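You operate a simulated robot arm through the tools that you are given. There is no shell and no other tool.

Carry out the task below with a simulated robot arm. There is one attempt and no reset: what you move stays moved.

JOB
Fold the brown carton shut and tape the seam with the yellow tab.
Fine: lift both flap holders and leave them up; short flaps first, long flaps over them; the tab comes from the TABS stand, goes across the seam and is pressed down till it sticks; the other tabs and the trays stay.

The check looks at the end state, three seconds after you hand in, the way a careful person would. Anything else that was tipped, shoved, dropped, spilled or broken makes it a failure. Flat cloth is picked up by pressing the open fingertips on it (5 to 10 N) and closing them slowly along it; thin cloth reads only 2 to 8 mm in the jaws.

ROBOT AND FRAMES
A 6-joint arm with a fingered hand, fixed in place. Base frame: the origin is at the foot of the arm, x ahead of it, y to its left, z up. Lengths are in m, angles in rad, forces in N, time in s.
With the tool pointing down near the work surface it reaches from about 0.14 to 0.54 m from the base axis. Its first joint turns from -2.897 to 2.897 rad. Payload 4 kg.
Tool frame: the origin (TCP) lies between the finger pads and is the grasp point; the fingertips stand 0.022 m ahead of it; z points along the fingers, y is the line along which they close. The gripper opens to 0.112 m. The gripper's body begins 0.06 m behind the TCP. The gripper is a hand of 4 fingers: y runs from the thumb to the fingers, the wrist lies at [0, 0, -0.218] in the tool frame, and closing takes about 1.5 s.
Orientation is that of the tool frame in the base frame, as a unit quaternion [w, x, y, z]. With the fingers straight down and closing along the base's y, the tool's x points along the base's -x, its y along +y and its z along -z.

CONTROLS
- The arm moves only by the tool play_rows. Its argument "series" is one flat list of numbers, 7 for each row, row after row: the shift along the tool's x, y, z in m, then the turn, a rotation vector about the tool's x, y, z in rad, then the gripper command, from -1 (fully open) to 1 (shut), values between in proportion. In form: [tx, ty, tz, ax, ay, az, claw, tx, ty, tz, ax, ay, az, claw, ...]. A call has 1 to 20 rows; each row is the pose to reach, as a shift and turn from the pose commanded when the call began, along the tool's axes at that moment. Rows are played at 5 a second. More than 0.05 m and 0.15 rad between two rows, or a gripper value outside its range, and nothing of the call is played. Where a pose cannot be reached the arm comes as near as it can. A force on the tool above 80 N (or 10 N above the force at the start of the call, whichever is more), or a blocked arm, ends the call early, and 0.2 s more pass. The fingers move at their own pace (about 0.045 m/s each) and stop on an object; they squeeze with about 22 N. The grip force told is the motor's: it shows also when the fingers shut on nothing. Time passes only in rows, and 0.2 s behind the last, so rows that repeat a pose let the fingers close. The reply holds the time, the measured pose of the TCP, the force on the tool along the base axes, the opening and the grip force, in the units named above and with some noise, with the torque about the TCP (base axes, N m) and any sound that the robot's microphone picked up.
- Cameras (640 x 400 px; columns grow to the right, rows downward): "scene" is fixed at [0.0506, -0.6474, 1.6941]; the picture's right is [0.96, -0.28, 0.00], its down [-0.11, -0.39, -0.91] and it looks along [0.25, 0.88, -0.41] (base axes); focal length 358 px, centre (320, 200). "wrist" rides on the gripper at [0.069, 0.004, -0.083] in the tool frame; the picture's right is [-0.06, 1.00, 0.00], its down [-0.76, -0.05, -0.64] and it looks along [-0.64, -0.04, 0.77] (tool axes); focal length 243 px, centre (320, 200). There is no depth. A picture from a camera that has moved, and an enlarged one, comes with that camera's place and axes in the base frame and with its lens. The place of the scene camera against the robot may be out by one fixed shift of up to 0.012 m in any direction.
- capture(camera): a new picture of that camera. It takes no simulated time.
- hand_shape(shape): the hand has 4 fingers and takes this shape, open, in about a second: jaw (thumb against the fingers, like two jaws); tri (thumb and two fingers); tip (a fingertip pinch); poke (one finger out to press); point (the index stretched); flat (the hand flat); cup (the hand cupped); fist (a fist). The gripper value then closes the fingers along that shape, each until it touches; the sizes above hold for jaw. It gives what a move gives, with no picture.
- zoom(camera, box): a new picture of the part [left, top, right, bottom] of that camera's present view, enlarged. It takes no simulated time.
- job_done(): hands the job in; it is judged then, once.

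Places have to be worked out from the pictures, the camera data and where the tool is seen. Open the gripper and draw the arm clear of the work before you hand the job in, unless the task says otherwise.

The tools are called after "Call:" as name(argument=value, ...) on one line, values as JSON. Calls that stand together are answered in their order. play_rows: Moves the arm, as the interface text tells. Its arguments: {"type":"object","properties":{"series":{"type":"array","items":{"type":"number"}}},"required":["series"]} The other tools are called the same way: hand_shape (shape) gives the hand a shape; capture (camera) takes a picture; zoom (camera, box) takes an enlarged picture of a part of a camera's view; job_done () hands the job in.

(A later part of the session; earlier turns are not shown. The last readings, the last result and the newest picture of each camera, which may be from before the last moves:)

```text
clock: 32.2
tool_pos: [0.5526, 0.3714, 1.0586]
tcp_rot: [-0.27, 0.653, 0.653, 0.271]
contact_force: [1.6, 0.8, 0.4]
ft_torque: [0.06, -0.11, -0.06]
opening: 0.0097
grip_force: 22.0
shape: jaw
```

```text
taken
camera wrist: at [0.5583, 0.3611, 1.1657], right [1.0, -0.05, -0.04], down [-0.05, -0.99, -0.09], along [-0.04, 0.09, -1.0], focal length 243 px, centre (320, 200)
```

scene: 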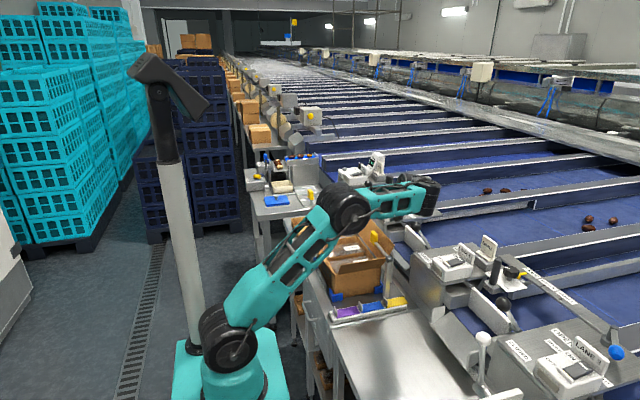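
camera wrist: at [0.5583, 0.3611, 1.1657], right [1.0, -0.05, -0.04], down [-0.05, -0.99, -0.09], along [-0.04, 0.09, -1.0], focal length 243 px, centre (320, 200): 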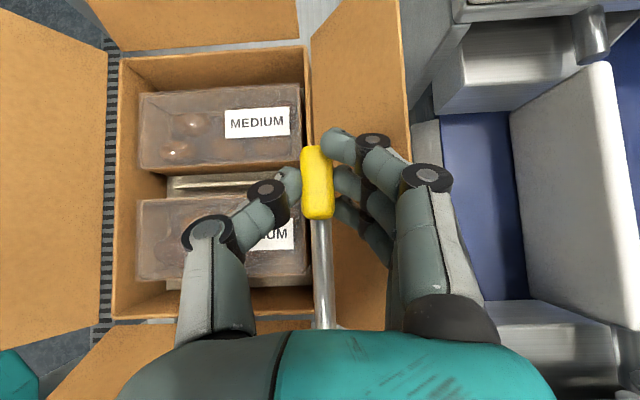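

Gripped. Lifting holder 2 along its arc (from +y up), first to about 55°.

Call:
play_rows(series=[0.0048, 0, -0.0092, 0, 0, 0, 1, 0.0088, 0, -0.0187, 0, 0, 0, 1, 0.0131, 0, -0.0336, 0, 0, 0, 1, 0.0156, 0, -0.0489, 0, 0, 0, 1, 0.0159, 0, -0.0644, 0, 0, 0, 1, 0.0142, 0, -0.0798, 0, 0, 0, 1, 0.0105, 0, -0.095, 0, 0, 0, 1, 0.005, 0, -0.1094, 0, 0, 0, 1])

Call:
capture(camera="wrist")

Call:
zoom(camera="scene", box=[300, 180, 440, 300])

```text
clock: 34.0
tool_pos: [0.5533, 0.2962, 1.1371]
tcp_rot: [-0.27, 0.655, 0.653, 0.27]
contact_force: [0.2, 0.5, 0.3]
ft_torque: [-0.03, 0.0, 0.0]
opening: 0.0038
grip_force: 22.1
shape: jaw
```

```text
taken
camera wrist: at [0.5577, 0.2871, 1.2458], right [1.0, -0.05, -0.05], down [-0.05, -1.0, -0.09], along [-0.04, 0.09, -1.0], focal length 243 px, centre (320, 200)
```

wrist: 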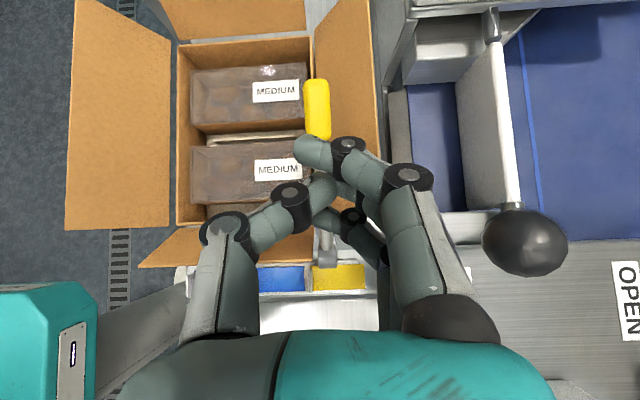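

```text
3.33 times, centred on (370, 240) of scene
camera zoom: at [0.0506, -0.6474, 1.6941], right [0.96, -0.28, 0.0], down [-0.11, -0.39, -0.91], along [0.25, 0.88, -0.41], focal length 1194 px, centre (153, 67)
```

zoom: 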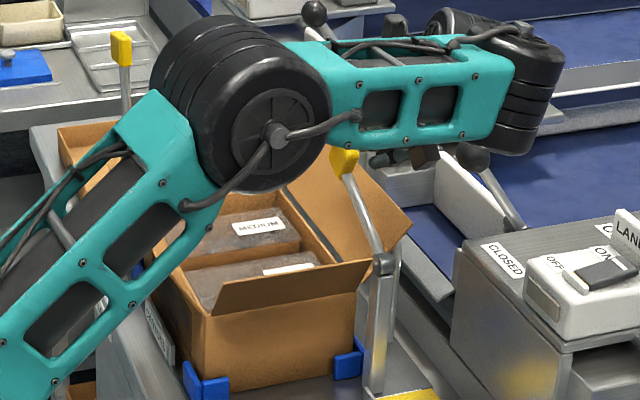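

The grip slipped off at about a third of the way, but the holder stayed at ~34° by its own friction. I open, slide down so the TCP is at the paddle's centre (now clear of the flap), and take a deeper grip.

Call:
play_rows(series=[0, 0, -0.01, 0, 0, 0, 0.2, 0, 0, -0.01, 0, 0, 0, 0.2, 0, 0, -0.01, 0, 0, 0, 0.2, 0, 0, -0.01, 0, 0, 0, 0.2, 0, 0, -0.01, 0, 0, 0, 0.2, 0.005, 0, 0.01, 0, 0, 0, 0.2, 0.01, 0, 0.03, 0, 0, 0, 0.2, 0.012, 0, 0.05, 0, 0, 0, 0.2, 0.012, 0, 0.065, 0, 0, 0, 0.2, 0.012, 0, 0.07, 0, 0, 0, 0.2])

Call:
capture(camera="wrist")

Call:
zoom(camera="scene", box=[300, 180, 440, 300])

```text
clock: 36.2
tool_pos: [0.5521, 0.3551, 1.0969]
tcp_rot: [-0.271, 0.653, 0.653, 0.271]
contact_force: [0.2, -0.4, -0.1]
ft_torque: [-0.03, -0.01, 0.02]
opening: 0.0441
grip_force: 0.1
shape: jaw
```

```text
taken
camera wrist: at [0.5576, 0.346, 1.2051], right [1.0, -0.05, -0.04], down [-0.05, -0.99, -0.09], along [-0.04, 0.09, -1.0], focal length 243 px, centre (320, 200)
```

wrist: 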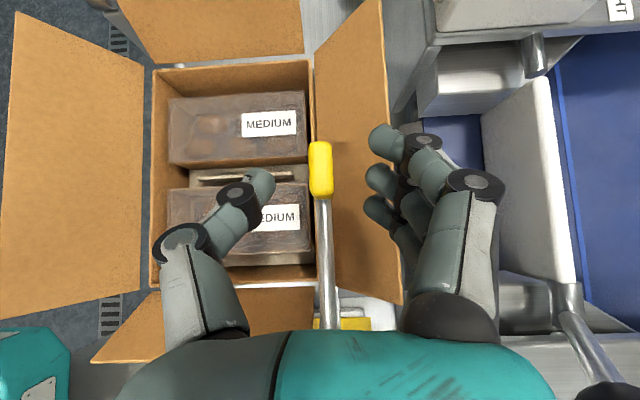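

```text
3.33 times, centred on (370, 240) of scene
camera zoom: at [0.0506, -0.6474, 1.6941], right [0.96, -0.28, 0.0], down [-0.11, -0.39, -0.91], along [0.25, 0.88, -0.41], focal length 1194 px, centre (153, 67)
```

zoom: 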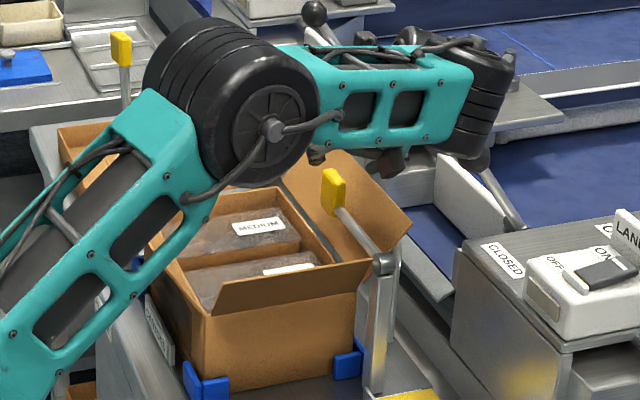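

The holder dropped back to its rest position once I opened, so it has no friction hold and must go past vertical. I'll re-approach steeper (15° tilt) for a deeper grip, and this time rotate the hand along with the paddle.

Call:
play_rows(series=[0.006, 0.001, -0.002, 0, -0.131, 0, 0.2, 0.012, 0.001, -0.004, 0, -0.262, 0, 0.2, 0.018, 0.001, -0.006, 0, -0.393, 0, 0.2, 0.024, 0.001, -0.0085, 0, -0.5236, 0, 0.2, 0.024, 0.001, -0.0085, 0, -0.5236, 0, 0.2])

Call:
capture(camera="wrist")

```text
clock: 37.4
tool_pos: [0.5493, 0.3274, 1.1]
tcp_rot: [-0.092, 0.701, 0.701, 0.093]
contact_force: [0.0, 0.1, 0.0]
ft_torque: [0.02, -0.03, 0.0]
opening: 0.0443
grip_force: 0.0
shape: jaw
out of reach, approached as far as the arm can: row 3, 4, 5
```

```text
taken
camera wrist: at [0.5556, 0.3732, 1.199], right [1.0, -0.06, -0.01], down [-0.05, -0.91, 0.42], along [-0.04, -0.42, -0.91], focal length 243 px, centre (320, 200)
```

wrist: 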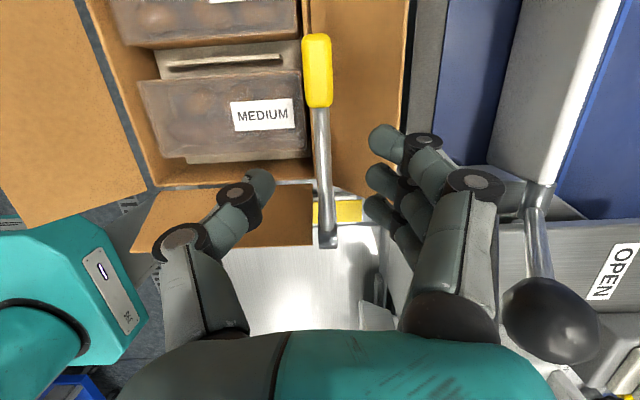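

A 15° tilt is out of reach there (45° works). I go back to the 45° tilt at a pre-grasp point (0.5535, 0.326, 1.095) and look again.

Call:
play_rows(series=[-0.001, 0.001, 0.001, 0, 0.131, 0, 0.28, -0.0015, 0.002, 0.002, 0, 0.262, 0, 0.28, -0.002, 0.003, 0.003, 0, 0.393, 0, 0.28, -0.0026, 0.0042, 0.0045, 0, 0.5236, 0, 0.28, -0.0026, 0.0042, 0.0045, 0, 0.5236, 0, 0.28])

Call:
capture(camera="wrist")

```text
clock: 38.6
tool_pos: [0.5553, 0.3265, 1.0966]
tcp_rot: [-0.271, 0.653, 0.653, 0.271]
contact_force: [-0.9, -0.3, 0.2]
ft_torque: [-0.02, 0.02, -0.01]
opening: 0.041
grip_force: 0.0
shape: jaw
```

```text
taken
camera wrist: at [0.56, 0.3154, 1.2038], right [1.0, -0.04, -0.04], down [-0.05, -0.99, -0.09], along [-0.04, 0.09, -0.99], focal length 243 px, centre (320, 200)
```

wrist: 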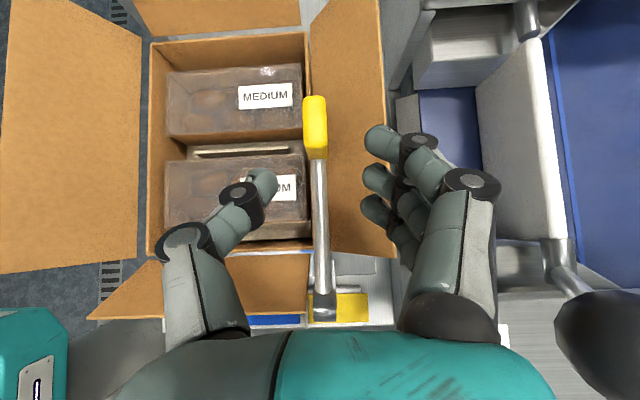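

Aligned within 3 mm. I slide down to TCP ≈ (0.553, 0.374, 1.046), deeper than before, then close.

Call:
play_rows(series=[0, -0.0015, 0.015, 0, 0, 0, 0.32, -0.001, -0.003, 0.03, 0, 0, 0, 0.32, -0.002, -0.003, 0.045, 0, 0, 0, 0.32, -0.002, -0.003, 0.057, 0, 0, 0, 0.32, -0.002, -0.003, 0.065, 0, 0, 0, 0.32, -0.002, -0.003, 0.07, 0, 0, 0, 0.32, -0.002, -0.003, 0.07, 0, 0, 0, 0.7, -0.002, -0.003, 0.07, 0, 0, 0, 1, -0.002, -0.003, 0.07, 0, 0, 0, 1, -0.002, -0.003, 0.07, 0, 0, 0, 1, -0.002, -0.003, 0.07, 0, 0, 0, 1])

Call:
capture(camera="wrist")

Call:
zoom(camera="scene", box=[300, 180, 440, 300])

```text
clock: 41.0
tool_pos: [0.5528, 0.3741, 1.0454]
tcp_rot: [-0.27, 0.653, 0.654, 0.271]
contact_force: [1.6, 1.7, 0.3]
ft_torque: [0.05, -0.04, -0.05]
opening: 0.011
grip_force: 22.2
shape: jaw
```

```text
taken
camera wrist: at [0.5573, 0.3642, 1.1531], right [1.0, -0.04, -0.04], down [-0.05, -0.99, -0.09], along [-0.04, 0.09, -1.0], focal length 243 px, centre (320, 200)
```

wrist: 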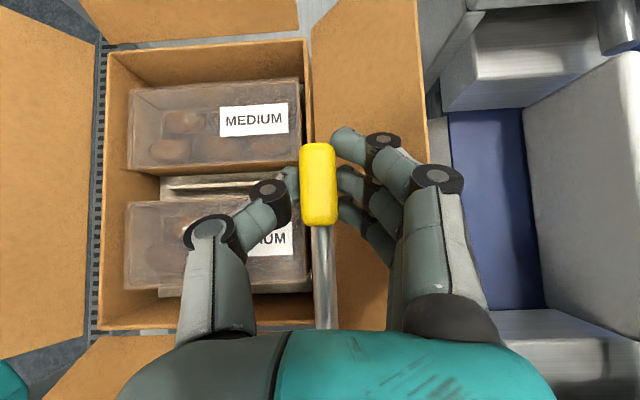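

```text
3.33 times, centred on (370, 240) of scene
camera zoom: at [0.0506, -0.6474, 1.6941], right [0.96, -0.28, 0.0], down [-0.11, -0.39, -0.91], along [0.25, 0.88, -0.41], focal length 1194 px, centre (153, 67)
```

zoom: 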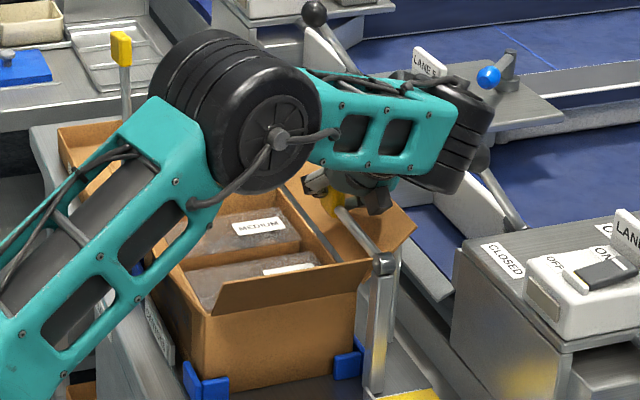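

Good deep grip. I lift the first 25° with the hand turning along partly, then check.

Call:
play_rows(series=[0.0057, 0, -0.0087, 0, 0.0524, 0, 1, 0.0107, 0, -0.0177, 0, 0.105, 0, 1, 0.0166, 0, -0.0322, 0, 0.183, 0, 1, 0.0205, 0, -0.0472, 0, 0.262, 0, 1])

Call:
capture(camera="wrist")

Call:
zoom(camera="scene", box=[300, 180, 440, 300])

```text
clock: 42.0
tool_pos: [0.5526, 0.3534, 1.0933]
tcp_rot: [-0.355, 0.611, 0.613, 0.354]
contact_force: [-2.7, 4.1, -1.1]
ft_torque: [0.23, 0.03, 0.04]
opening: 0.011
grip_force: 22.2
shape: jaw
```

```text
taken
camera wrist: at [0.5579, 0.3174, 1.1952], right [1.0, -0.03, -0.05], down [-0.05, -0.94, -0.34], along [-0.04, 0.34, -0.94], focal length 243 px, centre (320, 200)
```

wrist: 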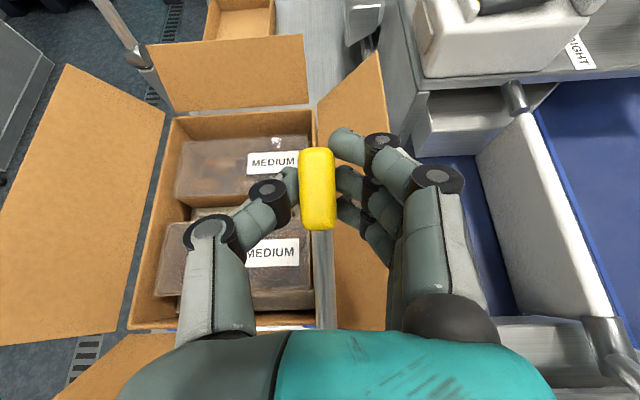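

```text
3.33 times, centred on (370, 240) of scene
camera zoom: at [0.0506, -0.6474, 1.6941], right [0.96, -0.28, 0.0], down [-0.11, -0.39, -0.91], along [0.25, 0.88, -0.41], focal length 1194 px, centre (153, 67)
```

zoom: 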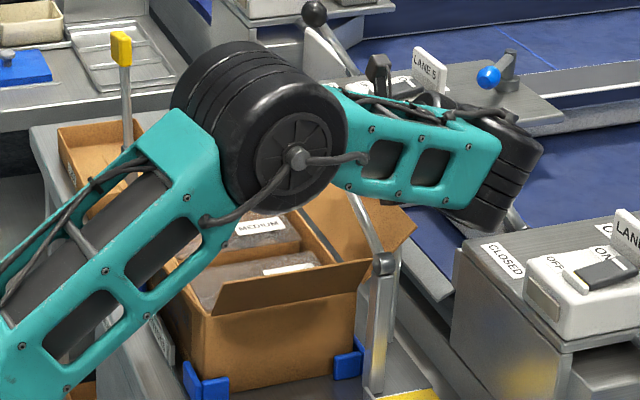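

The paddle follows securely. Continuing the arc to ~70°.

Call:
play_rows(series=[0.006, 0, -0.0144, 0, 0.0785, 0, 1, 0.0099, 0, -0.0294, 0, 0.157, 0, 1, 0.012, 0, -0.0449, 0, 0.2356, 0, 1, 0.0119, 0, -0.0604, 0, 0.314, 0, 1, 0.0098, 0, -0.0759, 0, 0.3927, 0, 1, 0.0057, 0, -0.0909, 0, 0.471, 0, 1])

Call:
capture(camera="wrist")

Call:
zoom(camera="scene", box=[300, 180, 440, 300])

```text
clock: 43.4
tool_pos: [0.5485, 0.3142, 1.1357]
tcp_rot: [-0.47, 0.531, 0.511, 0.486]
contact_force: [-0.9, -11.9, -18.9]
ft_torque: [-0.33, -0.14, -0.04]
opening: 0.0107
grip_force: 22.6
shape: jaw
out of reach, approached as far as the arm can: row 5, 6
```

```text
taken
camera wrist: at [0.5524, 0.2386, 1.2138], right [1.0, -0.04, -0.07], down [-0.07, -0.7, -0.71], along [-0.02, 0.71, -0.7], focal length 243 px, centre (320, 200)
```

wrist: 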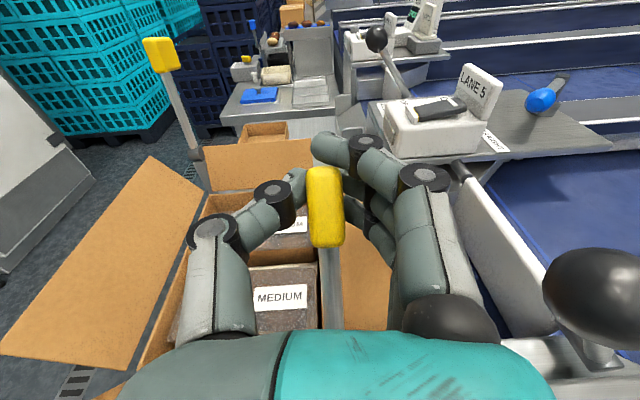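

```text
3.33 times, centred on (370, 240) of scene
camera zoom: at [0.0506, -0.6474, 1.6941], right [0.96, -0.28, 0.0], down [-0.11, -0.39, -0.91], along [0.25, 0.88, -0.41], focal length 1194 px, centre (153, 67)
```

zoom: 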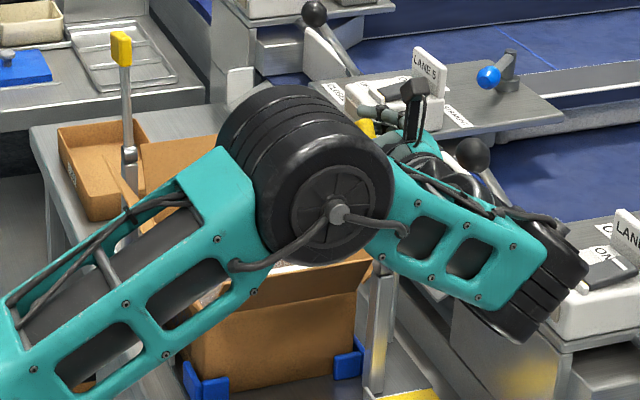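

The arm ran to its reach limit at the flatter tilt; the paddle is still firmly gripped at ~53°. I continue the arc while turning the hand back toward the 45° tilt, which is reachable.

Call:
play_rows(series=[-0.0006, 0.001, -0.0102, 0.006, -0.122, 0, 1, 0.0023, 0.002, -0.0202, 0.012, -0.244, 0, 1, 0.005, 0.003, -0.0356, 0.018, -0.367, 0, 1, 0.0057, 0.004, -0.0511, 0.024, -0.489, 0, 1])

Call:
capture(camera="wrist")

Call:
zoom(camera="scene", box=[300, 180, 440, 300])

```text
clock: 44.4
tool_pos: [0.5528, 0.2669, 1.1544]
tcp_rot: [-0.354, 0.606, 0.623, 0.347]
contact_force: [-9.8, 9.4, 38.3]
ft_torque: [0.81, 0.17, 0.08]
opening: 0.0104
grip_force: 21.1
shape: jaw
```

```text
taken
camera wrist: at [0.5577, 0.2311, 1.2572], right [1.0, -0.01, -0.05], down [-0.02, -0.94, -0.33], along [-0.05, 0.33, -0.94], focal length 243 px, centre (320, 200)
```

wrist: 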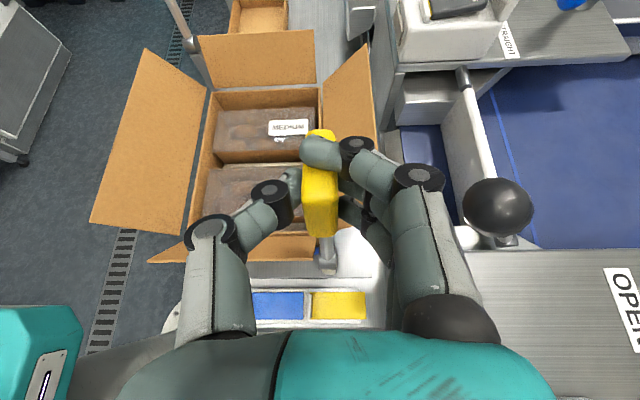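

```text
3.33 times, centred on (370, 240) of scene
camera zoom: at [0.0506, -0.6474, 1.6941], right [0.96, -0.28, 0.0], down [-0.11, -0.39, -0.91], along [0.25, 0.88, -0.41], focal length 1194 px, centre (153, 67)
```

zoom: 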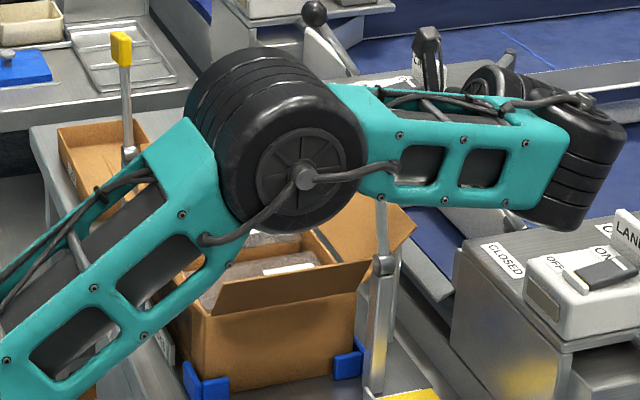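

The hinge radius is a little larger than I assumed (38 N pushing up), so I relieve that by raising ~8 mm and continue over vertical to about 98°.

Call:
play_rows(series=[0.0051, 0, -0.0032, 0, 0, 0, 1, 0.003, 0, -0.011, 0, -0.06, 0, 1, -0.0018, 0, -0.0178, 0, -0.12, 0, 1, -0.007, 0, -0.0245, 0, -0.16, 0, 1, -0.0124, 0, -0.0307, 0, -0.2, 0, 1, -0.0185, 0, -0.0365, 0, -0.2, 0, 1, -0.0247, 0, -0.0419, 0, -0.2, 0, 1])

Call:
capture(camera="wrist")

Call:
zoom(camera="scene", box=[300, 180, 440, 300])

```text
clock: 46.0
tool_pos: [0.5549, 0.2173, 1.1553]
tcp_rot: [-0.288, 0.64, 0.653, 0.285]
contact_force: [-1.1, -9.9, 60.2]
ft_torque: [1.0, 0.5, 0.06]
opening: 0.0126
grip_force: 22.1
shape: jaw
```

```text
taken
camera wrist: at [0.559, 0.2011, 1.2621], right [1.0, -0.02, -0.04], down [-0.03, -0.99, -0.14], along [-0.04, 0.14, -0.99], focal length 243 px, centre (320, 200)
```

wrist: 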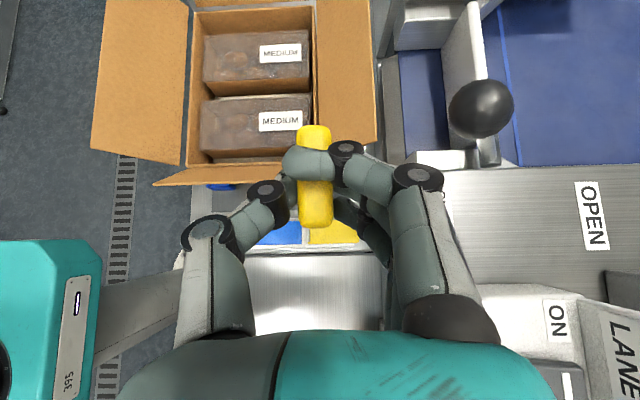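

```text
3.33 times, centred on (370, 240) of scene
camera zoom: at [0.0506, -0.6474, 1.6941], right [0.96, -0.28, 0.0], down [-0.11, -0.39, -0.91], along [0.25, 0.88, -0.41], focal length 1194 px, centre (153, 67)
```

zoom: 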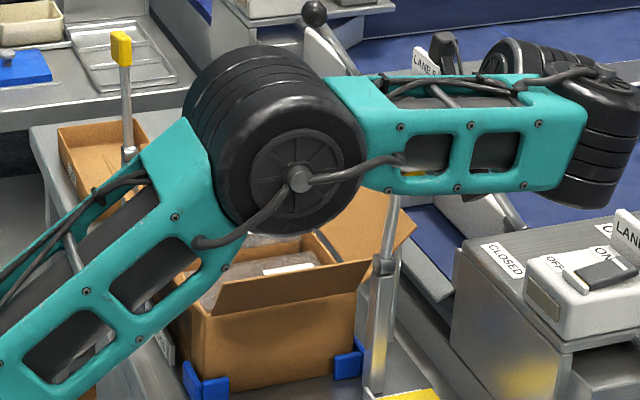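

The holder is now past vertical and up against its stop (60 N). I relieve the pressure by raising the command, then open the jaws.

Call:
play_rows(series=[0.0035, 0, -0.003, 0, 0, 0, 1, 0.0067, 0, -0.006, 0, 0, 0, 1, 0.0067, 0, -0.006, 0, 0, 0, 0.6, 0.0067, 0, -0.006, 0, 0, 0, 0.3, 0.0067, 0, -0.006, 0, 0, 0, 0.1, 0.0067, 0, -0.006, 0, 0, 0, 0.1, 0.0067, 0, -0.006, 0, 0, 0, 0.1])

Call:
capture(camera="wrist")

Call:
zoom(camera="scene", box=[300, 180, 440, 300])

```text
clock: 47.6
tool_pos: [0.5549, 0.2172, 1.1597]
tcp_rot: [-0.29, 0.64, 0.653, 0.281]
contact_force: [-4.7, -4.1, 20.9]
ft_torque: [0.39, -0.11, 0.07]
opening: 0.046
grip_force: 0.1
shape: jaw
```

```text
taken
camera wrist: at [0.56, 0.2024, 1.2668], right [1.0, -0.02, -0.05], down [-0.03, -0.99, -0.13], along [-0.05, 0.13, -0.99], focal length 243 px, centre (320, 200)
```

wrist: 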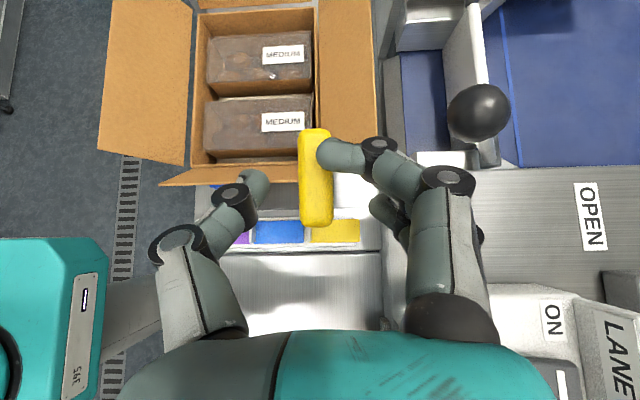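

```text
3.33 times, centred on (370, 240) of scene
camera zoom: at [0.0506, -0.6474, 1.6941], right [0.96, -0.28, 0.0], down [-0.11, -0.39, -0.91], along [0.25, 0.88, -0.41], focal length 1194 px, centre (153, 67)
```

zoom: 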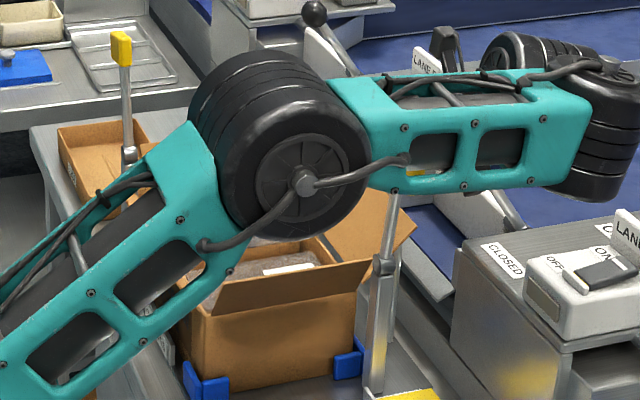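

The index still rests on top of the paddle (21 N). I lift straight up so the hand clears it.

Call:
play_rows(series=[0.0074, 0, -0.0067, 0, 0, 0, 0.0, 0.015, 0, -0.0134, 0, 0, 0, -0.2, 0.03, 0, -0.027, 0, 0, 0, -0.2, 0.052, 0, -0.047, 0, 0, 0, -0.2, 0.074, 0, -0.067, 0, 0, 0, -0.2])

Call:
capture(camera="wrist")

Call:
capture(camera="scene")

```text
clock: 48.8
tool_pos: [0.5238, 0.231, 1.2076]
tcp_rot: [-0.289, 0.641, 0.653, 0.282]
contact_force: [0.8, -1.2, 0.4]
ft_torque: [0.0, -0.03, -0.02]
opening: 0.0666
grip_force: 0.0
shape: jaw
out of reach, approached as far as the arm can: row 2, 3, 4, 5
```

```text
taken
camera wrist: at [0.5292, 0.2156, 1.3157], right [1.0, -0.03, -0.05], down [-0.03, -0.99, -0.13], along [-0.05, 0.13, -0.99], focal length 243 px, centre (320, 200)
```

wrist: 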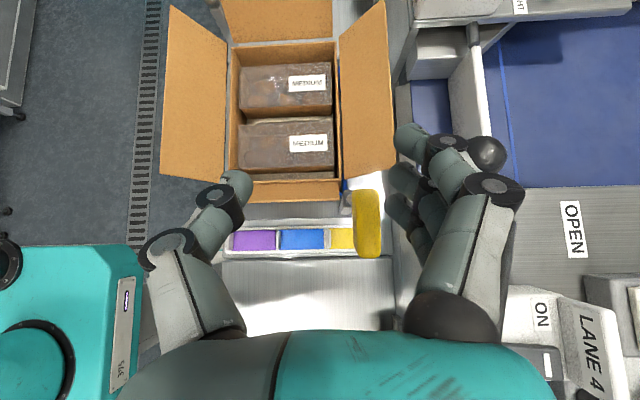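

```text
taken
```

scene: 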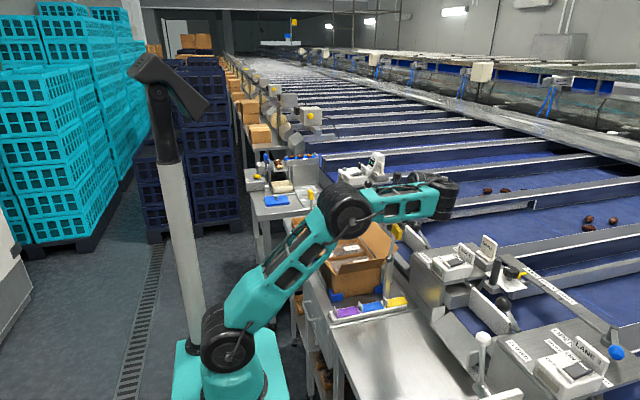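

Holder 2 now stands up past vertical and the hand is free above it. I move up and inward toward the robot, taking the tilt out, to get a clear look.

Call:
play_rows(series=[0.012, -0.005, -0.009, 0, 0, 0, -0.2, 0.024, -0.015, -0.017, 0, 0, 0, -0.2, 0.036, -0.035, -0.025, 0, -0.1, 0, -0.2, 0.046, -0.06, -0.03, 0, -0.2, 0, -0.2, 0.056, -0.09, -0.036, 0, -0.32, 0, -0.2, 0.066, -0.12, -0.04, 0, -0.45, 0, -0.2, 0.076, -0.15, -0.045, 0, -0.58, 0, -0.2, 0.081, -0.174, -0.0474, 0, -0.71, 0, -0.2, 0.081, -0.174, -0.0474, 0, -0.838, 0, -0.2, 0.081, -0.174, -0.0474, 0, -0.838, 0, -0.2])

Call:
capture(camera="wrist")

Call:
capture(camera="scene")

```text
clock: 51.0
tool_pos: [0.3502, 0.2476, 1.3005]
tcp_rot: [-0.001, 0.696, 0.718, -0.006]
contact_force: [-0.1, -0.1, -0.6]
ft_torque: [0.04, 0.04, -0.03]
opening: 0.0671
grip_force: 0.0
shape: jaw
out of reach, approached as far as the arm can: row 1, 2, 3, 4, 5, 6, 7, 8, 9
```

```text
taken
camera wrist: at [0.3541, 0.3171, 1.3829], right [1.0, -0.03, -0.01], down [-0.02, -0.76, 0.65], along [-0.03, -0.65, -0.76], focal length 243 px, centre (320, 200)
```

wrist: 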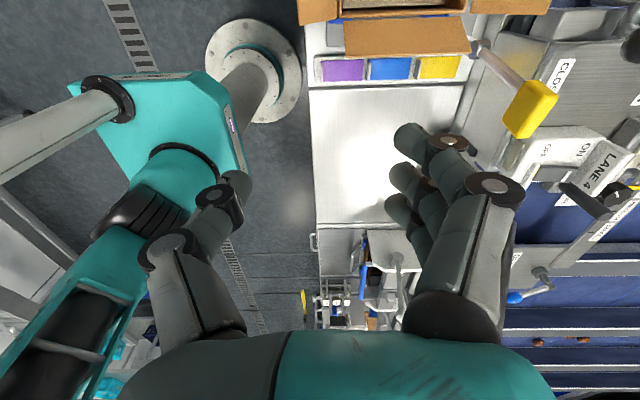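

```text
taken
```

scene: 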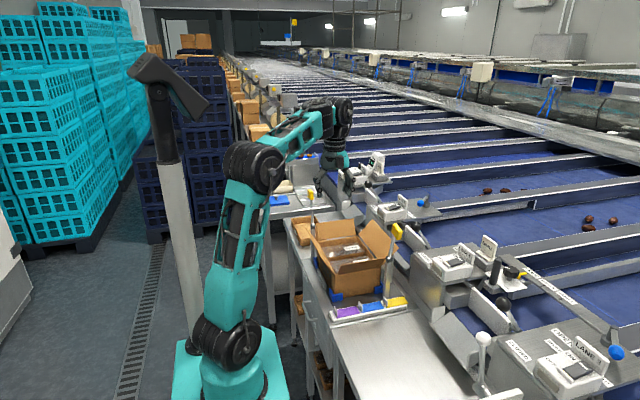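

Call:
zoom(camera="scene", box=[290, 180, 430, 320])

```text
2.86 times, centred on (360, 250) of scene
camera zoom: at [0.0506, -0.6474, 1.6941], right [0.96, -0.28, 0.0], down [-0.11, -0.39, -0.91], along [0.25, 0.88, -0.41], focal length 1023 px, centre (206, 57)
```

zoom: 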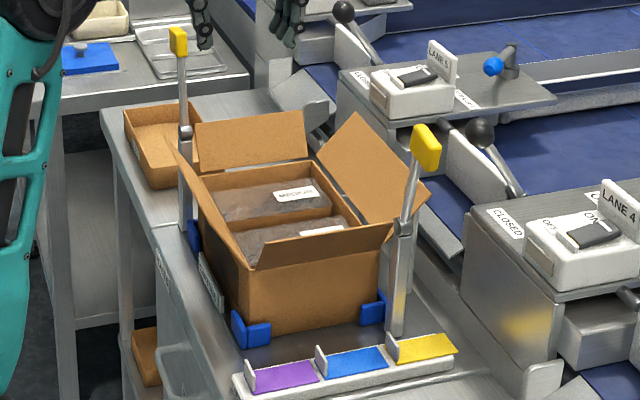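

Both holders stand up and stay. Next is the front short flap (hinge ≈ y 0.29, z 0.977, leaning out to y≈0.25): I bring the closed hand, tool straight down, to a spot in front of it at (0.45, 0.19, 1.12).

Call:
play_rows(series=[-0.005, 0.008, 0.0, -0.001, 0, -0.128, 1, -0.01, 0.016, 0.0, -0.002, 0, -0.256, 1, -0.015, 0.025, 0.0, -0.003, 0, -0.385, 1, -0.02, 0.033, 0.0, -0.004, 0, -0.513, 1, -0.025, 0.041, 0.01, -0.005, -0.001, -0.641, 1, -0.03, 0.049, 0.03, -0.006, -0.001, -0.77, 1, -0.035, 0.057, 0.05, -0.008, -0.001, -0.898, 1, -0.04, 0.065, 0.07, -0.009, -0.001, -1.026, 1, -0.046, 0.074, 0.09, -0.01, -0.002, -1.154, 1, -0.051, 0.082, 0.12, -0.011, -0.002, -1.283, 1, -0.056, 0.09, 0.15, -0.012, -0.002, -1.411, 1, -0.0607, 0.0982, 0.18, -0.013, -0.002, -1.539, 1, -0.0607, 0.0982, 0.18, -0.013, -0.002, -1.539, 1])

Call:
capture(camera="wrist")

Call:
zoom(camera="scene", box=[290, 180, 430, 320])

```text
clock: 53.8
tool_pos: [0.4934, 0.2055, 1.1676]
tcp_rot: [0.001, 0.003, 1.0, 0.0]
contact_force: [-0.8, -1.3, 0.1]
ft_torque: [0.02, 0.02, 0.02]
opening: 0.0
grip_force: 21.9
shape: jaw
out of reach, approached as far as the arm can: row 7, 9, 10, 11, 12, 13
```

```text
taken
camera wrist: at [0.4245, 0.2102, 1.2515], right [0.07, 1.0, 0.0], down [0.76, -0.05, 0.64], along [0.64, -0.05, -0.77], focal length 243 px, centre (320, 200)
```

wrist: 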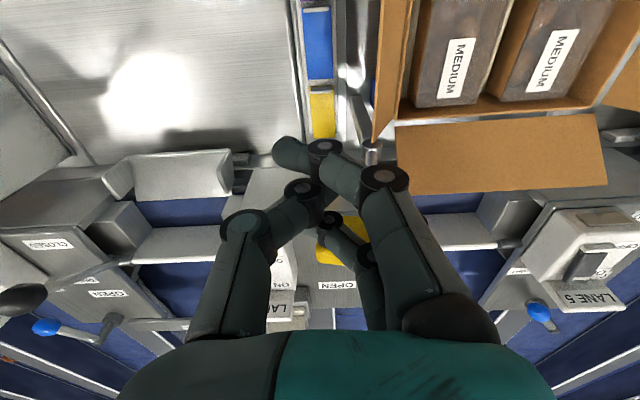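

```text
2.86 times, centred on (360, 250) of scene
camera zoom: at [0.0506, -0.6474, 1.6941], right [0.96, -0.28, 0.0], down [-0.11, -0.39, -0.91], along [0.25, 0.88, -0.41], focal length 1023 px, centre (206, 57)
```

zoom: 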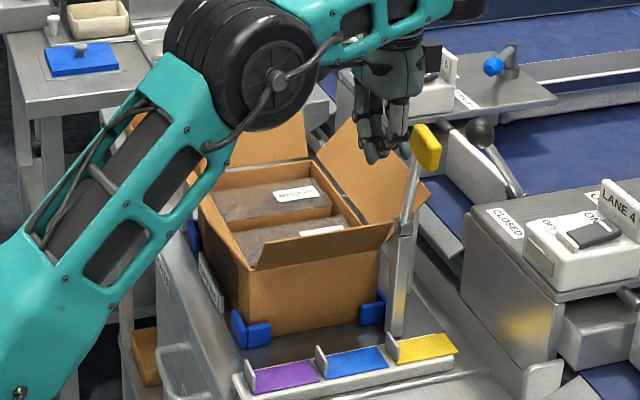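

The arm reports this pose as not fully reached (it stopped at (0.493, 0.206, 1.168)). I try a small plain shift toward (0.45, 0.19, 1.13) to see how it responds.

Call:
play_rows(series=[0.01, -0.004, 0, 0, 0, 0, 1, 0.022, -0.008, 0, 0, 0, 0, 1, 0.034, -0.012, 0.01, 0, 0, 0, 1, 0.044, -0.016, 0.02, 0, 0, 0, 1, 0.044, -0.016, 0.03, 0, 0, 0, 1, 0.044, -0.016, 0.038, 0, 0, 0, 1])

```text
clock: 55.2
tool_pos: [0.4822, 0.2039, 1.1804]
tcp_rot: [0.0, 0.005, 1.0, -0.001]
contact_force: [0.4, 0.6, 0.2]
ft_torque: [0.01, 0.0, -0.01]
opening: 0.0001
grip_force: 22.1
shape: jaw
out of reach, approached as far as the arm can: row 1, 2, 3, 4, 5, 6
```

Call:
capture(camera="scene")

Call:
capture(camera="wrist")

```text
taken
```

scene: 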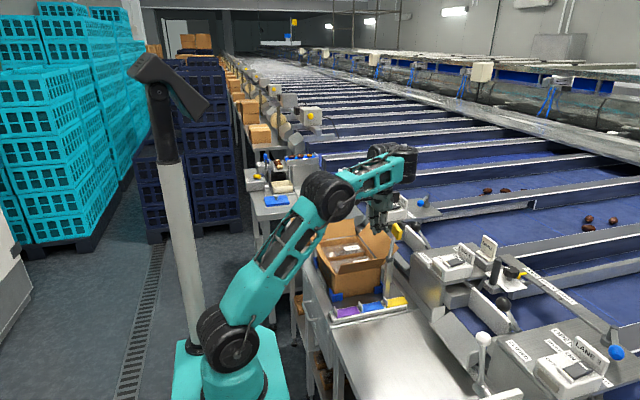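

```text
taken
camera wrist: at [0.4123, 0.2089, 1.263], right [0.07, 1.0, 0.0], down [0.76, -0.05, 0.64], along [0.64, -0.05, -0.77], focal length 243 px, centre (320, 200)
```

wrist: 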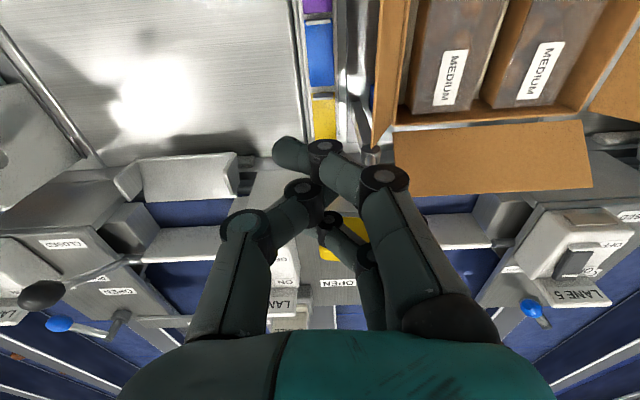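

The arm seems to be in an awkward joint branch. I retrace up and back toward the starting pose region to see if it recovers.

Call:
play_rows(series=[0.02, -0.005, -0.02, 0, 0, 0, 1, 0.04, -0.01, -0.04, 0, 0, 0, 1, 0.06, -0.015, -0.06, 0, 0, 0, 1, 0.08, -0.02, -0.08, 0, 0, 0, 1, 0.1, -0.025, -0.1, 0, 0, 0, 1, 0.12, -0.03, -0.12, 0, 0, 0, 1, 0.15, -0.04, -0.14, 0, 0, 0, 1, 0.18, -0.05, -0.155, 0, 0, 0, 1, 0.18, -0.05, -0.155, 0, 0, 0, 1])

Call:
capture(camera="scene")

```text
clock: 57.2
tool_pos: [0.298, 0.1549, 1.3333]
tcp_rot: [0.001, 0.005, 1.0, -0.001]
contact_force: [0.6, 0.1, 0.0]
ft_torque: [0.0, -0.02, 0.01]
opening: 0.0
grip_force: 22.2
shape: jaw
```

```text
taken
```

scene: 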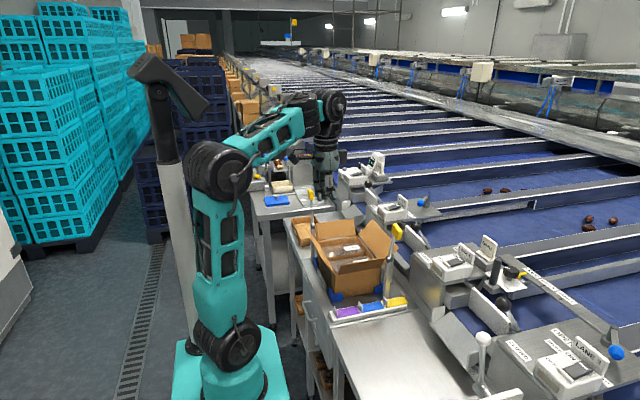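

The arm is back in its starting configuration. I test lowering from here with the tool straight down at a shorter radius, in free space over the empty part of the bench.

Call:
play_rows(series=[-0.01, -0.01, 0.03, 0, 0, 0, 1, -0.02, -0.03, 0.06, 0, 0, 0, 1, -0.03, -0.05, 0.09, 0, 0, 0, 1, -0.04, -0.07, 0.12, 0, 0, 0, 1, -0.05, -0.09, 0.15, 0, 0, 0, 1, -0.06, -0.1, 0.18, 0, 0, 0, 1, -0.06, -0.1, 0.2, 0, 0, 0, 1, -0.06, -0.1, 0.22, 0, 0, 0, 1])

Call:
capture(camera="scene")

```text
clock: 59.0
tool_pos: [0.3585, 0.0531, 1.1121]
tcp_rot: [0.002, 0.004, 1.0, 0.0]
contact_force: [0.1, -0.6, 0.2]
ft_torque: [-0.01, -0.04, -0.02]
opening: 0.0
grip_force: 21.6
shape: jaw
```

```text
taken
```

scene: 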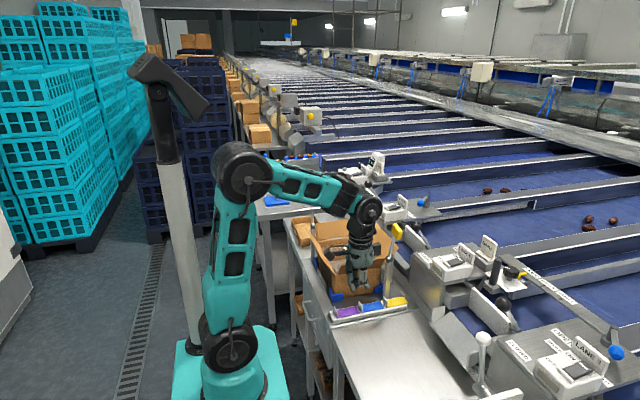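

That works fine. Now I try approaching the front-flap spot from this configuration: to about (0.44, 0.175, 1.10).

Call:
play_rows(series=[-0.015, 0.02, 0.002, 0, 0, 0, 1, -0.03, 0.04, 0.004, 0, 0, 0, 1, -0.045, 0.06, 0.006, 0, 0, 0, 1, -0.06, 0.08, 0.008, 0, 0, 0, 1, -0.075, 0.1, 0.01, 0, 0, 0, 1, -0.081, 0.122, 0.012, 0, 0, 0, 1, -0.081, 0.122, 0.012, 0, 0, 0, 1])

Call:
capture(camera="wrist")

Call:
zoom(camera="scene", box=[290, 160, 430, 320])

```text
clock: 60.6
tool_pos: [0.4402, 0.174, 1.1002]
tcp_rot: [0.002, 0.004, 1.0, -0.001]
contact_force: [-0.1, 0.5, 0.1]
ft_torque: [0.03, 0.03, -0.03]
opening: 0.0
grip_force: 22.0
shape: jaw
```

```text
taken
camera wrist: at [0.3717, 0.1809, 1.1842], right [0.07, 1.0, 0.0], down [0.76, -0.06, 0.64], along [0.64, -0.05, -0.76], focal length 243 px, centre (320, 200)
```

wrist: 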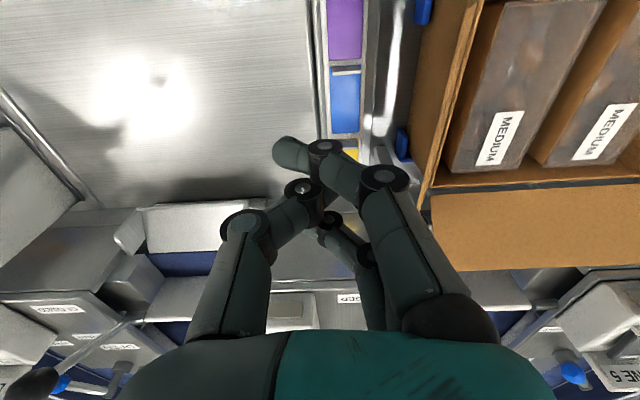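

```text
2.50 times, centred on (360, 240) of scene
camera zoom: at [0.0506, -0.6474, 1.6941], right [0.96, -0.28, 0.0], down [-0.11, -0.39, -0.91], along [0.25, 0.88, -0.41], focal length 895 px, centre (220, 100)
```

zoom: 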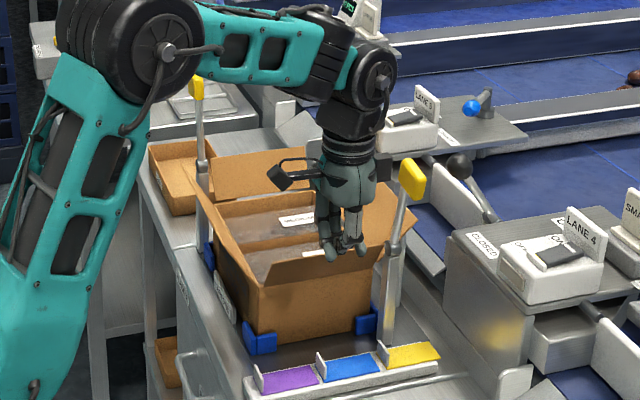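

Reached. The front flap's top edge is at about y≈0.245, z≈1.05. I lower to z≈1.035 in front of it and begin pushing it in (+y).

Call:
play_rows(series=[0, 0, 0.03, 0, 0, 0, 1, 0, 0, 0.065, 0, 0, 0, 1, 0, 0.015, 0.065, 0, 0, 0, 1, 0, 0.03, 0.065, 0, 0, 0, 1, 0, 0.045, 0.065, 0, 0, 0, 1, 0, 0.06, 0.065, 0, 0, 0, 1, 0, 0.075, 0.065, 0, 0, 0, 1])

Call:
capture(camera="wrist")

Call:
zoom(camera="scene", box=[290, 160, 430, 320])

```text
clock: 62.2
tool_pos: [0.442, 0.2495, 1.0358]
tcp_rot: [0.001, 0.004, 1.0, -0.001]
contact_force: [-0.3, -0.6, 0.3]
ft_torque: [-0.03, -0.01, -0.03]
opening: 0.0
grip_force: 21.9
shape: jaw
```

```text
taken
camera wrist: at [0.3732, 0.2555, 1.1198], right [0.07, 1.0, 0.0], down [0.76, -0.06, 0.64], along [0.64, -0.05, -0.76], focal length 243 px, centre (320, 200)
```

wrist: 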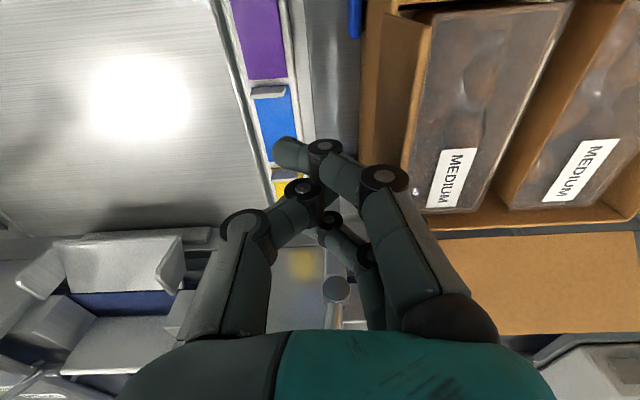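

```text
2.50 times, centred on (360, 240) of scene
camera zoom: at [0.0506, -0.6474, 1.6941], right [0.96, -0.28, 0.0], down [-0.11, -0.39, -0.91], along [0.25, 0.88, -0.41], focal length 895 px, centre (220, 100)
```

zoom: 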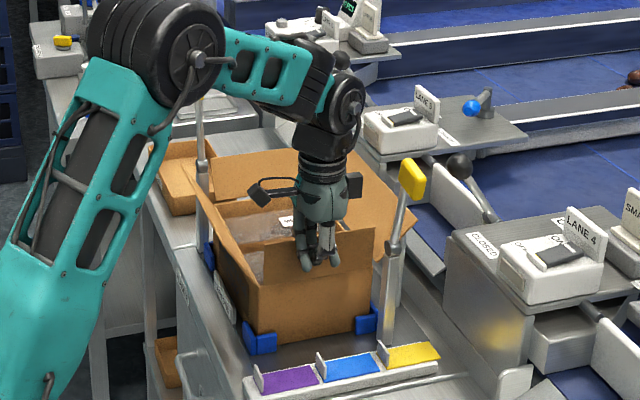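

The flap follows with almost no force and is near vertical. I continue the arc over and down to lay it inward.

Call:
play_rows(series=[0, 0.02, -0.005, 0, 0, 0, 1, 0, 0.04, -0.008, 0, 0, 0, 1, 0, 0.057, -0.0076, 0, 0, 0, 1, 0, 0.0744, 0.0014, 0, 0, 0, 1, 0, 0.0876, 0.016, 0, 0, 0, 1, 0, 0.0938, 0.025, 0, 0, 0, 1, 0, 0.095, 0.03, 0, 0, 0, 1])

Call:
capture(camera="wrist")

Call:
zoom(camera="scene", box=[290, 160, 430, 320])

```text
clock: 63.8
tool_pos: [0.4438, 0.3436, 1.0074]
tcp_rot: [0.001, 0.005, 1.0, 0.0]
contact_force: [-0.1, 0.5, 0.2]
ft_torque: [-0.01, 0.0, 0.01]
opening: 0.0
grip_force: 22.4
shape: jaw
```

```text
taken
camera wrist: at [0.3745, 0.3494, 1.0904], right [0.07, 1.0, 0.0], down [0.76, -0.06, 0.64], along [0.64, -0.05, -0.76], focal length 243 px, centre (320, 200)
```

wrist: 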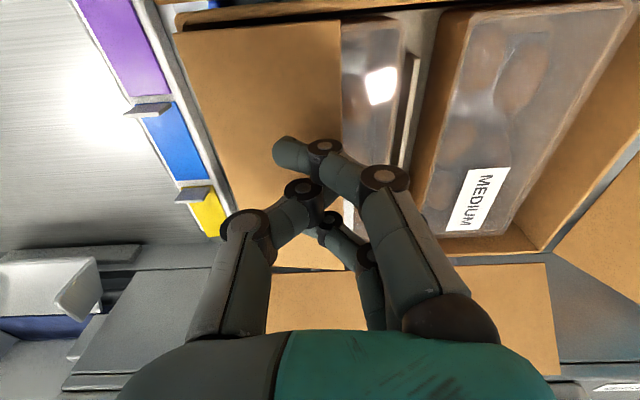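

```text
2.50 times, centred on (360, 240) of scene
camera zoom: at [0.0506, -0.6474, 1.6941], right [0.96, -0.28, 0.0], down [-0.11, -0.39, -0.91], along [0.25, 0.88, -0.41], focal length 895 px, centre (220, 100)
```

zoom: 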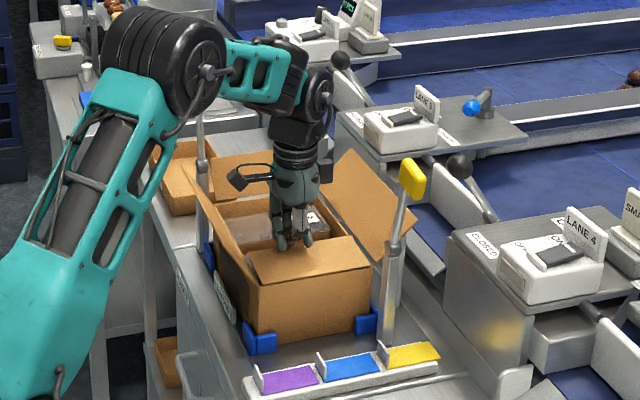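

The front flap is laid nearly flat with no resistance. I lift the hand straight up to see if it stays.

Call:
play_rows(series=[0, 0, -0.02, 0, 0, 0, 1, 0, 0, -0.05, 0, 0, 0, 1, 0, 0, -0.09, 0, 0, 0, 1, 0, 0, -0.12, 0, 0, 0, 1, 0, 0, -0.12, 0, 0, 0, 1])

Call:
capture(camera="wrist")

Call:
zoom(camera="scene", box=[290, 160, 430, 320])

```text
clock: 65.0
tool_pos: [0.4424, 0.3439, 1.1268]
tcp_rot: [0.002, 0.004, 1.0, -0.001]
contact_force: [0.0, 0.3, 0.8]
ft_torque: [-0.01, 0.02, 0.03]
opening: 0.0002
grip_force: 22.3
shape: jaw
```

```text
taken
camera wrist: at [0.3737, 0.3502, 1.2103], right [0.07, 1.0, 0.0], down [0.76, -0.05, 0.64], along [0.64, -0.05, -0.76], focal length 243 px, centre (320, 200)
```

wrist: 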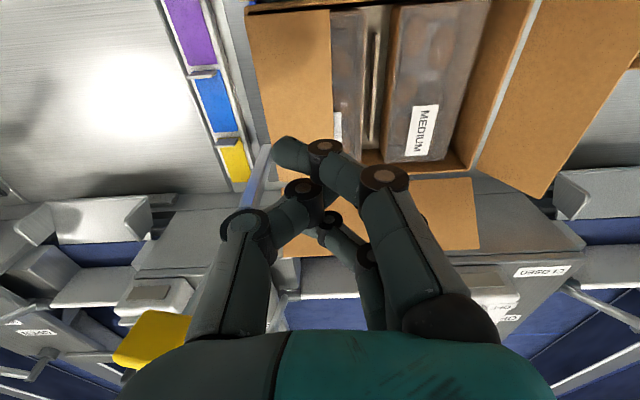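

```text
2.50 times, centred on (360, 240) of scene
camera zoom: at [0.0506, -0.6474, 1.6941], right [0.96, -0.28, 0.0], down [-0.11, -0.39, -0.91], along [0.25, 0.88, -0.41], focal length 895 px, centre (220, 100)
```

zoom: 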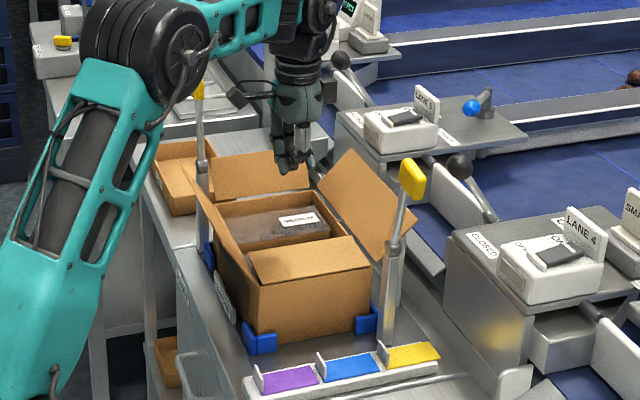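

The front flap stays folded. For the back flap I need to hook it from behind, so I first retreat up and inward to a comfortable spot and turn the hand +90° (camera up side), as used successfully for holder 1.

Call:
play_rows(series=[0.01, 0.003, -0.04, 0, 0, 0, 1, 0.03, 0.006, -0.08, 0, 0, 0, 1, 0.065, 0.009, -0.11, 0, 0, 0, 1, 0.1, 0.012, -0.13, 0, 0, 0, 1, 0.142, 0.016, -0.15, 0, 0, 0, 1, 0.142, 0.016, -0.15, 0, 0, 0.131, 1, 0.142, 0.016, -0.15, 0, 0, 0.262, 1, 0.142, 0.016, -0.15, 0, 0, 0.393, 1, 0.142, 0.016, -0.15, 0, 0, 0.524, 1, 0.142, 0.016, -0.15, 0, 0, 0.655, 1, 0.142, 0.016, -0.15, 0, 0, 0.785, 1, 0.142, 0.016, -0.15, 0, 0, 0.916, 1, 0.142, 0.016, -0.15, 0, 0, 1.047, 1, 0.142, 0.016, -0.15, 0, 0, 1.178, 1, 0.142, 0.016, -0.15, 0, 0, 1.309, 1, 0.142, 0.016, -0.15, 0, 0, 1.44, 1, 0.142, 0.016, -0.15, 0, 0, 1.571, 1, 0.142, 0.016, -0.15, 0, 0, 1.571, 1])

Call:
capture(camera="wrist")

Call:
zoom(camera="scene", box=[290, 160, 430, 320])

```text
clock: 68.8
tool_pos: [0.3004, 0.3616, 1.276]
tcp_rot: [0.002, 0.711, 0.703, 0.0]
contact_force: [-0.2, 1.1, 0.1]
ft_torque: [-0.03, 0.0, 0.03]
opening: 0.0003
grip_force: 21.7
shape: jaw
```

```text
taken
camera wrist: at [0.3057, 0.4321, 1.3594], right [1.0, -0.07, 0.0], down [-0.06, -0.76, 0.64], along [-0.05, -0.64, -0.77], focal length 243 px, centre (320, 200)
```

wrist: 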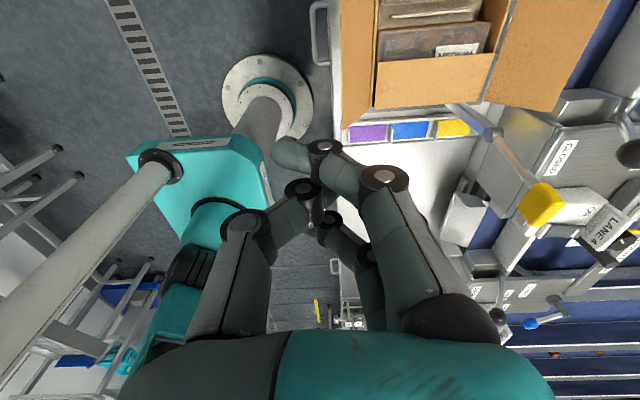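

```text
2.50 times, centred on (360, 240) of scene
camera zoom: at [0.0506, -0.6474, 1.6941], right [0.96, -0.28, 0.0], down [-0.11, -0.39, -0.91], along [0.25, 0.88, -0.41], focal length 895 px, centre (220, 100)
```

zoom: 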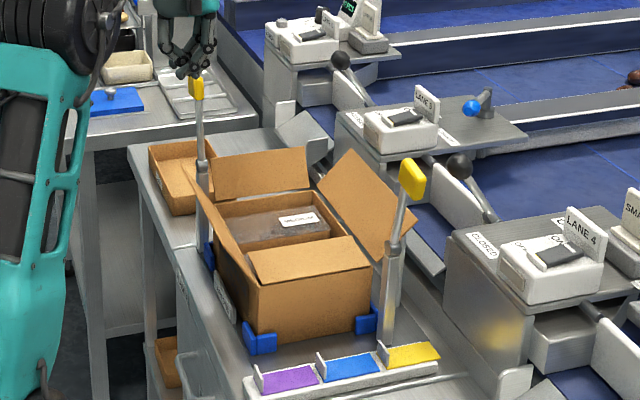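

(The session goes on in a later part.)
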